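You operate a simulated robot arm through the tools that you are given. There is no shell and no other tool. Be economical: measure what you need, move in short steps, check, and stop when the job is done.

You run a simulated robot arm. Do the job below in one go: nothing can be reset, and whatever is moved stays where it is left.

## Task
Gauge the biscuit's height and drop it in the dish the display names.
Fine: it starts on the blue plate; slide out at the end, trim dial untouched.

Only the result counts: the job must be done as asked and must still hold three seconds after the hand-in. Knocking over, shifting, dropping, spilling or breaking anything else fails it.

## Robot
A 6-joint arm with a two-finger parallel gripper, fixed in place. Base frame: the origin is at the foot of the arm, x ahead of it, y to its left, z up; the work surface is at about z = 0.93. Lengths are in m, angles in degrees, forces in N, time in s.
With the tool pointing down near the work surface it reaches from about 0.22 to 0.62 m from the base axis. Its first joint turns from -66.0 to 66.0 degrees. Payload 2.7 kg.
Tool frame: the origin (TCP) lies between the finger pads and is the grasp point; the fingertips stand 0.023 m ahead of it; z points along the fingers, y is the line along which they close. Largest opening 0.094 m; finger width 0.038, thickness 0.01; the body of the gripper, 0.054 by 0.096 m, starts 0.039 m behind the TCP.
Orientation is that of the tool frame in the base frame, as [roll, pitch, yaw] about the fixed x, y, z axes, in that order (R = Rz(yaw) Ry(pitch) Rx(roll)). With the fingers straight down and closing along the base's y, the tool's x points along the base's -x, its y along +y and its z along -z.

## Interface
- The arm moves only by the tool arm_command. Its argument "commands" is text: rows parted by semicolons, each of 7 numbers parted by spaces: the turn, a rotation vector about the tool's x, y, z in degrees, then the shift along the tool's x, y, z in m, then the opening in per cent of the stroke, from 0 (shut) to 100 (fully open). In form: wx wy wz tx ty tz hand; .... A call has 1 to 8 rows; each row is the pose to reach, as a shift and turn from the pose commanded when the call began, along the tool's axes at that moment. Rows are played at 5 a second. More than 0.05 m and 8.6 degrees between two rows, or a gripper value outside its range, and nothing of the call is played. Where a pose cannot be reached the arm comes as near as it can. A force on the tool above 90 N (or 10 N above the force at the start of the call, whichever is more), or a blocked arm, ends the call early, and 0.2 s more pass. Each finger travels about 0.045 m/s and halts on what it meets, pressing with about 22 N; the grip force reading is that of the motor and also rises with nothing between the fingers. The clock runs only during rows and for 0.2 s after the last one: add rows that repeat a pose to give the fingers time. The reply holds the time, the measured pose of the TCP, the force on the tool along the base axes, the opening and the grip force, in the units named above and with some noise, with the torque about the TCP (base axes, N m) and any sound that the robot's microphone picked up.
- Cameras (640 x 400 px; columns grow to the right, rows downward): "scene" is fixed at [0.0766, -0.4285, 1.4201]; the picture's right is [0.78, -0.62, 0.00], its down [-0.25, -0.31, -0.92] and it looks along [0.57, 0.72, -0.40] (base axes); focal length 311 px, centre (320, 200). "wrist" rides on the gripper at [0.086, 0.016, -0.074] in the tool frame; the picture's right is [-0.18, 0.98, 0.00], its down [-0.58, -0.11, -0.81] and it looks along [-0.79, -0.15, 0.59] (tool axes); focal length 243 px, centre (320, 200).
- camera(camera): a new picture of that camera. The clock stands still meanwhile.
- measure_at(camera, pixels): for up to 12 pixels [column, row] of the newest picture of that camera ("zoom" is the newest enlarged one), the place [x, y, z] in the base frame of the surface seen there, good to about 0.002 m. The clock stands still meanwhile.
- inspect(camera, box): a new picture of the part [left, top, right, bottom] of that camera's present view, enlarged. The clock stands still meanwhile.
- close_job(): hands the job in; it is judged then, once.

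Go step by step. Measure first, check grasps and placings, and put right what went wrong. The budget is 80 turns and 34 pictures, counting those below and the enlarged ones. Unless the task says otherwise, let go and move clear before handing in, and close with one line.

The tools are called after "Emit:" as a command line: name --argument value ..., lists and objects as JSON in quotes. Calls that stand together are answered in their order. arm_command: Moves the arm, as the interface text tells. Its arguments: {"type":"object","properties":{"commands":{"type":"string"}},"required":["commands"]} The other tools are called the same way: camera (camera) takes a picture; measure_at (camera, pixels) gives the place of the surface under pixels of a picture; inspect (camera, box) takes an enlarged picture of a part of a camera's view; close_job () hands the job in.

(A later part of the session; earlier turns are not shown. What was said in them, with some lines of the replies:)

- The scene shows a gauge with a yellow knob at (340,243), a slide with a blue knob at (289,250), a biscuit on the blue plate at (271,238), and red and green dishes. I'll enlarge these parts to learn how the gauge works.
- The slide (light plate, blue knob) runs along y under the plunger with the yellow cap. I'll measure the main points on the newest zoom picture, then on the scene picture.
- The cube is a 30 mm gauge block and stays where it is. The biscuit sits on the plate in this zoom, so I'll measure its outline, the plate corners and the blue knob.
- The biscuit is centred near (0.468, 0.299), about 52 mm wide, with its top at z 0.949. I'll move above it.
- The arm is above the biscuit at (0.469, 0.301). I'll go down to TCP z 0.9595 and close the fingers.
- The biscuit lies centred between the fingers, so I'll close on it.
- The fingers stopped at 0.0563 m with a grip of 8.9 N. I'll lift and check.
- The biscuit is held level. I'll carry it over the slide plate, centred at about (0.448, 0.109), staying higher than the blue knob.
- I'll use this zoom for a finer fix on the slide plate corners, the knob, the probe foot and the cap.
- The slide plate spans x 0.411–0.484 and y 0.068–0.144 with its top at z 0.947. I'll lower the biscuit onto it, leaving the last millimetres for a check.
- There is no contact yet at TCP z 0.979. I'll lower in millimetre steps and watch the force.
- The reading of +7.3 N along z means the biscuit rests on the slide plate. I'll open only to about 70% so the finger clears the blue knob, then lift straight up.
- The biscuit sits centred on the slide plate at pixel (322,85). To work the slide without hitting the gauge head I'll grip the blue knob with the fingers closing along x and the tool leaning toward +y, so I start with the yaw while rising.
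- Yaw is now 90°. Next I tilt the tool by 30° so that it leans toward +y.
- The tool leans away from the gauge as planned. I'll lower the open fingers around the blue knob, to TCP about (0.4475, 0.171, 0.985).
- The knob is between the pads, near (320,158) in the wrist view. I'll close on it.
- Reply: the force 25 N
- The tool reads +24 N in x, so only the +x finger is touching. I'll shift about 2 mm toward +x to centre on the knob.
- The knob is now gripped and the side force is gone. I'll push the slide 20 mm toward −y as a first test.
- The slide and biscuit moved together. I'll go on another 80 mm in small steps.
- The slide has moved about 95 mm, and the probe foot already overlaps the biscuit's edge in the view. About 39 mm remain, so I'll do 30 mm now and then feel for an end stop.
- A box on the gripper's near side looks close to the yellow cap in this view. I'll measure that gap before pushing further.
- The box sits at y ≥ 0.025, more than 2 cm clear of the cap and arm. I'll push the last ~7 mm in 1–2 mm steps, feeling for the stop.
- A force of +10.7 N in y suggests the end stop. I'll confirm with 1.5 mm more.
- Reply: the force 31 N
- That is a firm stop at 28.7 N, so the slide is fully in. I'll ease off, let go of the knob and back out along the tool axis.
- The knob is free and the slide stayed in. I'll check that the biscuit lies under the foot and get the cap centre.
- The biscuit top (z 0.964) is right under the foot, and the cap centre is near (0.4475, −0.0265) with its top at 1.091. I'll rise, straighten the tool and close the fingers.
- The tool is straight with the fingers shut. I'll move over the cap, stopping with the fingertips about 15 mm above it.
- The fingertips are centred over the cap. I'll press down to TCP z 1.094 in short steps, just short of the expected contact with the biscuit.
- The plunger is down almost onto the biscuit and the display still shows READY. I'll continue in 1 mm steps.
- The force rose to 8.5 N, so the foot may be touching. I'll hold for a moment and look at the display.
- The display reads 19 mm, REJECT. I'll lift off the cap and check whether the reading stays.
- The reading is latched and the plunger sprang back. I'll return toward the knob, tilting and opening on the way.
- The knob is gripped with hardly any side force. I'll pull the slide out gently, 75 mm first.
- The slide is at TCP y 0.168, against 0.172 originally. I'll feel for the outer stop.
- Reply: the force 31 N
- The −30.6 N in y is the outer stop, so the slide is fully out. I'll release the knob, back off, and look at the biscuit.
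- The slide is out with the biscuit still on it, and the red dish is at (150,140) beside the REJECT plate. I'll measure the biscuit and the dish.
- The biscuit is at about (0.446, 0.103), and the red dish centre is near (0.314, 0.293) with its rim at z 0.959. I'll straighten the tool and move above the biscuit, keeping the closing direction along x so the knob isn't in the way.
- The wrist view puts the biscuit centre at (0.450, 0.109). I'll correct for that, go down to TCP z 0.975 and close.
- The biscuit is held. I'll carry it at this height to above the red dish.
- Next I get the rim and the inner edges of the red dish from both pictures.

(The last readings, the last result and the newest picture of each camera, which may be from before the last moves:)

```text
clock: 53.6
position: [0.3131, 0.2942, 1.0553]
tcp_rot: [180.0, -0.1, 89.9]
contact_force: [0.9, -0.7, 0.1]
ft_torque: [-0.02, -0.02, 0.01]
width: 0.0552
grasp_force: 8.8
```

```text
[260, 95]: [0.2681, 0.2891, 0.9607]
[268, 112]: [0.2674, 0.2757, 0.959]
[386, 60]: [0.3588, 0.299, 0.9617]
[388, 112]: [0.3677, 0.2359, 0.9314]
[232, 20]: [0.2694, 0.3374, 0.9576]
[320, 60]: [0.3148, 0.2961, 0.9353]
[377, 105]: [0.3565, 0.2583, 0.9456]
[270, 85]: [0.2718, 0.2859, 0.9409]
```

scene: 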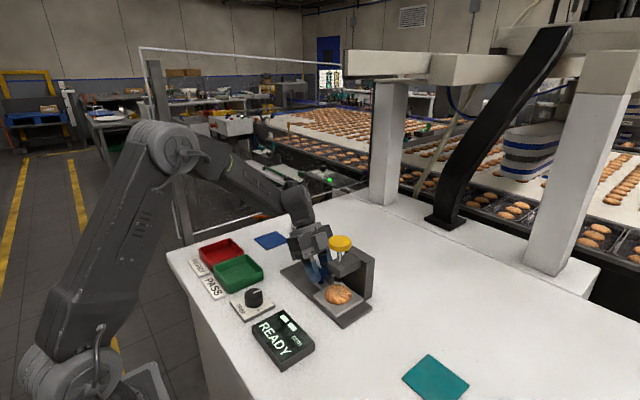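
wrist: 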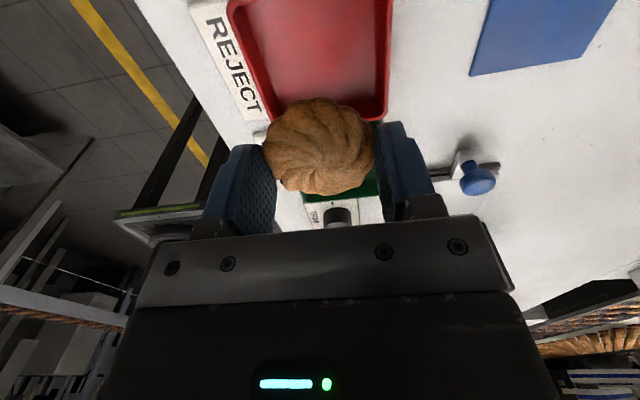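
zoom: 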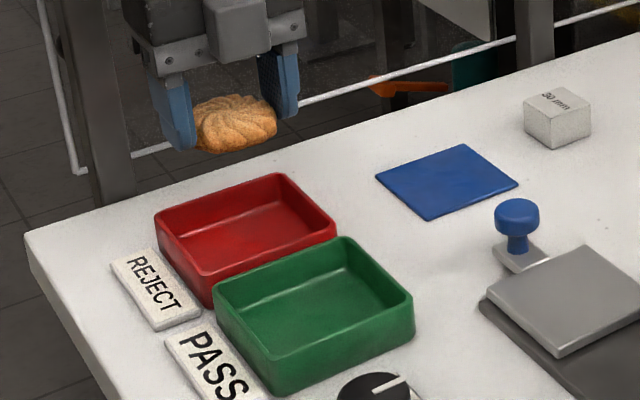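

The dish spans x 0.267–0.359 and y 0.250–0.343, so its centre is (0.313, 0.2965). I'll lower until the fingertips are just over the rim and let the biscuit drop in.

Emit:
arm_command --commands "0 0 0 0.0035 -0.0008 0.03 30;0 0 0 0.0035 -0.0008 0.06 30;0 0 0 0.0035 -0.0008 0.072 30;0 0 0 0.0035 -0.0008 0.072 30;0 0 0 0.0035 -0.0008 0.072 75;0 0 0 0.0035 -0.0008 0.072 75;0 0 0 0.0035 -0.0008 0.072 75;0 0 0 0.0035 -0.0008 0.072 75"

Emit:
arm_command --commands "0 0 0 0 0 -0.03 75;0 0 0 0 0 -0.07 75;0 0 0 0 0 -0.11 75;0 0 0 0 0 -0.14 75"

Emit:
camera --camera "scene"

Emit:
inspect --camera "scene" --box '[160, 205, 400, 355]'

```text
clock: 55.4
position: [0.3133, 0.2983, 0.9824]
tcp_rot: [179.9, 0.0, 90.0]
contact_force: [14.8, 0.0, -7.6]
ft_torque: [0.05, -0.68, 0.0]
width: 0.0639
grasp_force: 0.1
```

```text
clock: 56.4
position: [0.3114, 0.2971, 1.1244]
tcp_rot: [179.8, 0.0, 90.0]
contact_force: [0.8, -0.1, 0.7]
ft_torque: [-0.03, -0.02, -0.01]
width: 0.0704
grasp_force: 0.2
```

```text
3 pictures are left
```

scene: 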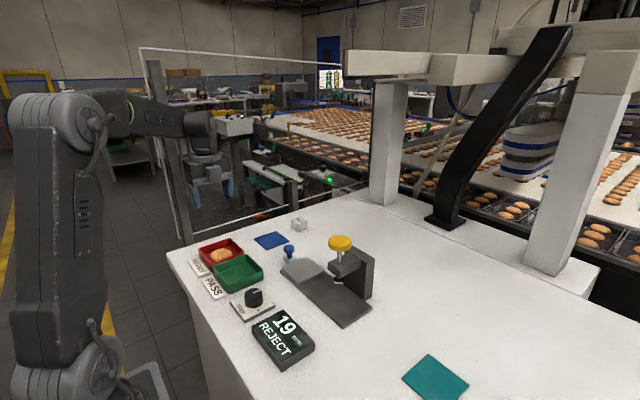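

```text
2.67 times, centred on (280, 280) of scene
```

zoom: 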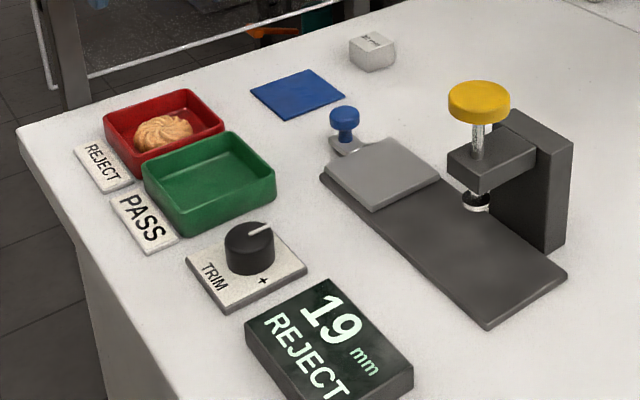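

The biscuit lies in the red dish and the slide is out, but a finger touched the rim on opening (14.8 N). I'll check whether the dish shifted.

Emit:
measure_at --camera "scene" --pixels '[[199, 250], [230, 239], [243, 252], [212, 264], [221, 254]]'

Emit:
inspect --camera "scene" --box '[160, 195, 320, 295]'

```text
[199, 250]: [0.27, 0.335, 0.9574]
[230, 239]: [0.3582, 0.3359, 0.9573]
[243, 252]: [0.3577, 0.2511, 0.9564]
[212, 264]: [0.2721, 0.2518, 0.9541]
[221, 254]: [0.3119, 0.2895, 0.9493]
```

```text
4.00 times, centred on (240, 245) of scene
```

zoom: 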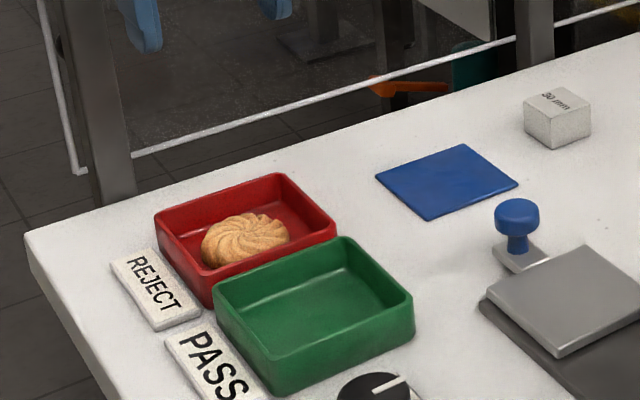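

The same zoom as before the drop shows the dish corners at the same pixels: (157,218), (279,175), (335,232) and (208,275). The dish hasn't moved, the biscuit lies in it, and the arm is clear, so I'll hand in.

Emit:
close_job

```text
The job is handed in.
```

The biscuit measured 19 mm and the display named REJECT, so it is now in the red dish, with the slide pulled fully out and the trim dial untouched; a finger touched the dish rim as I let go, but the pictures show the dish did not move.
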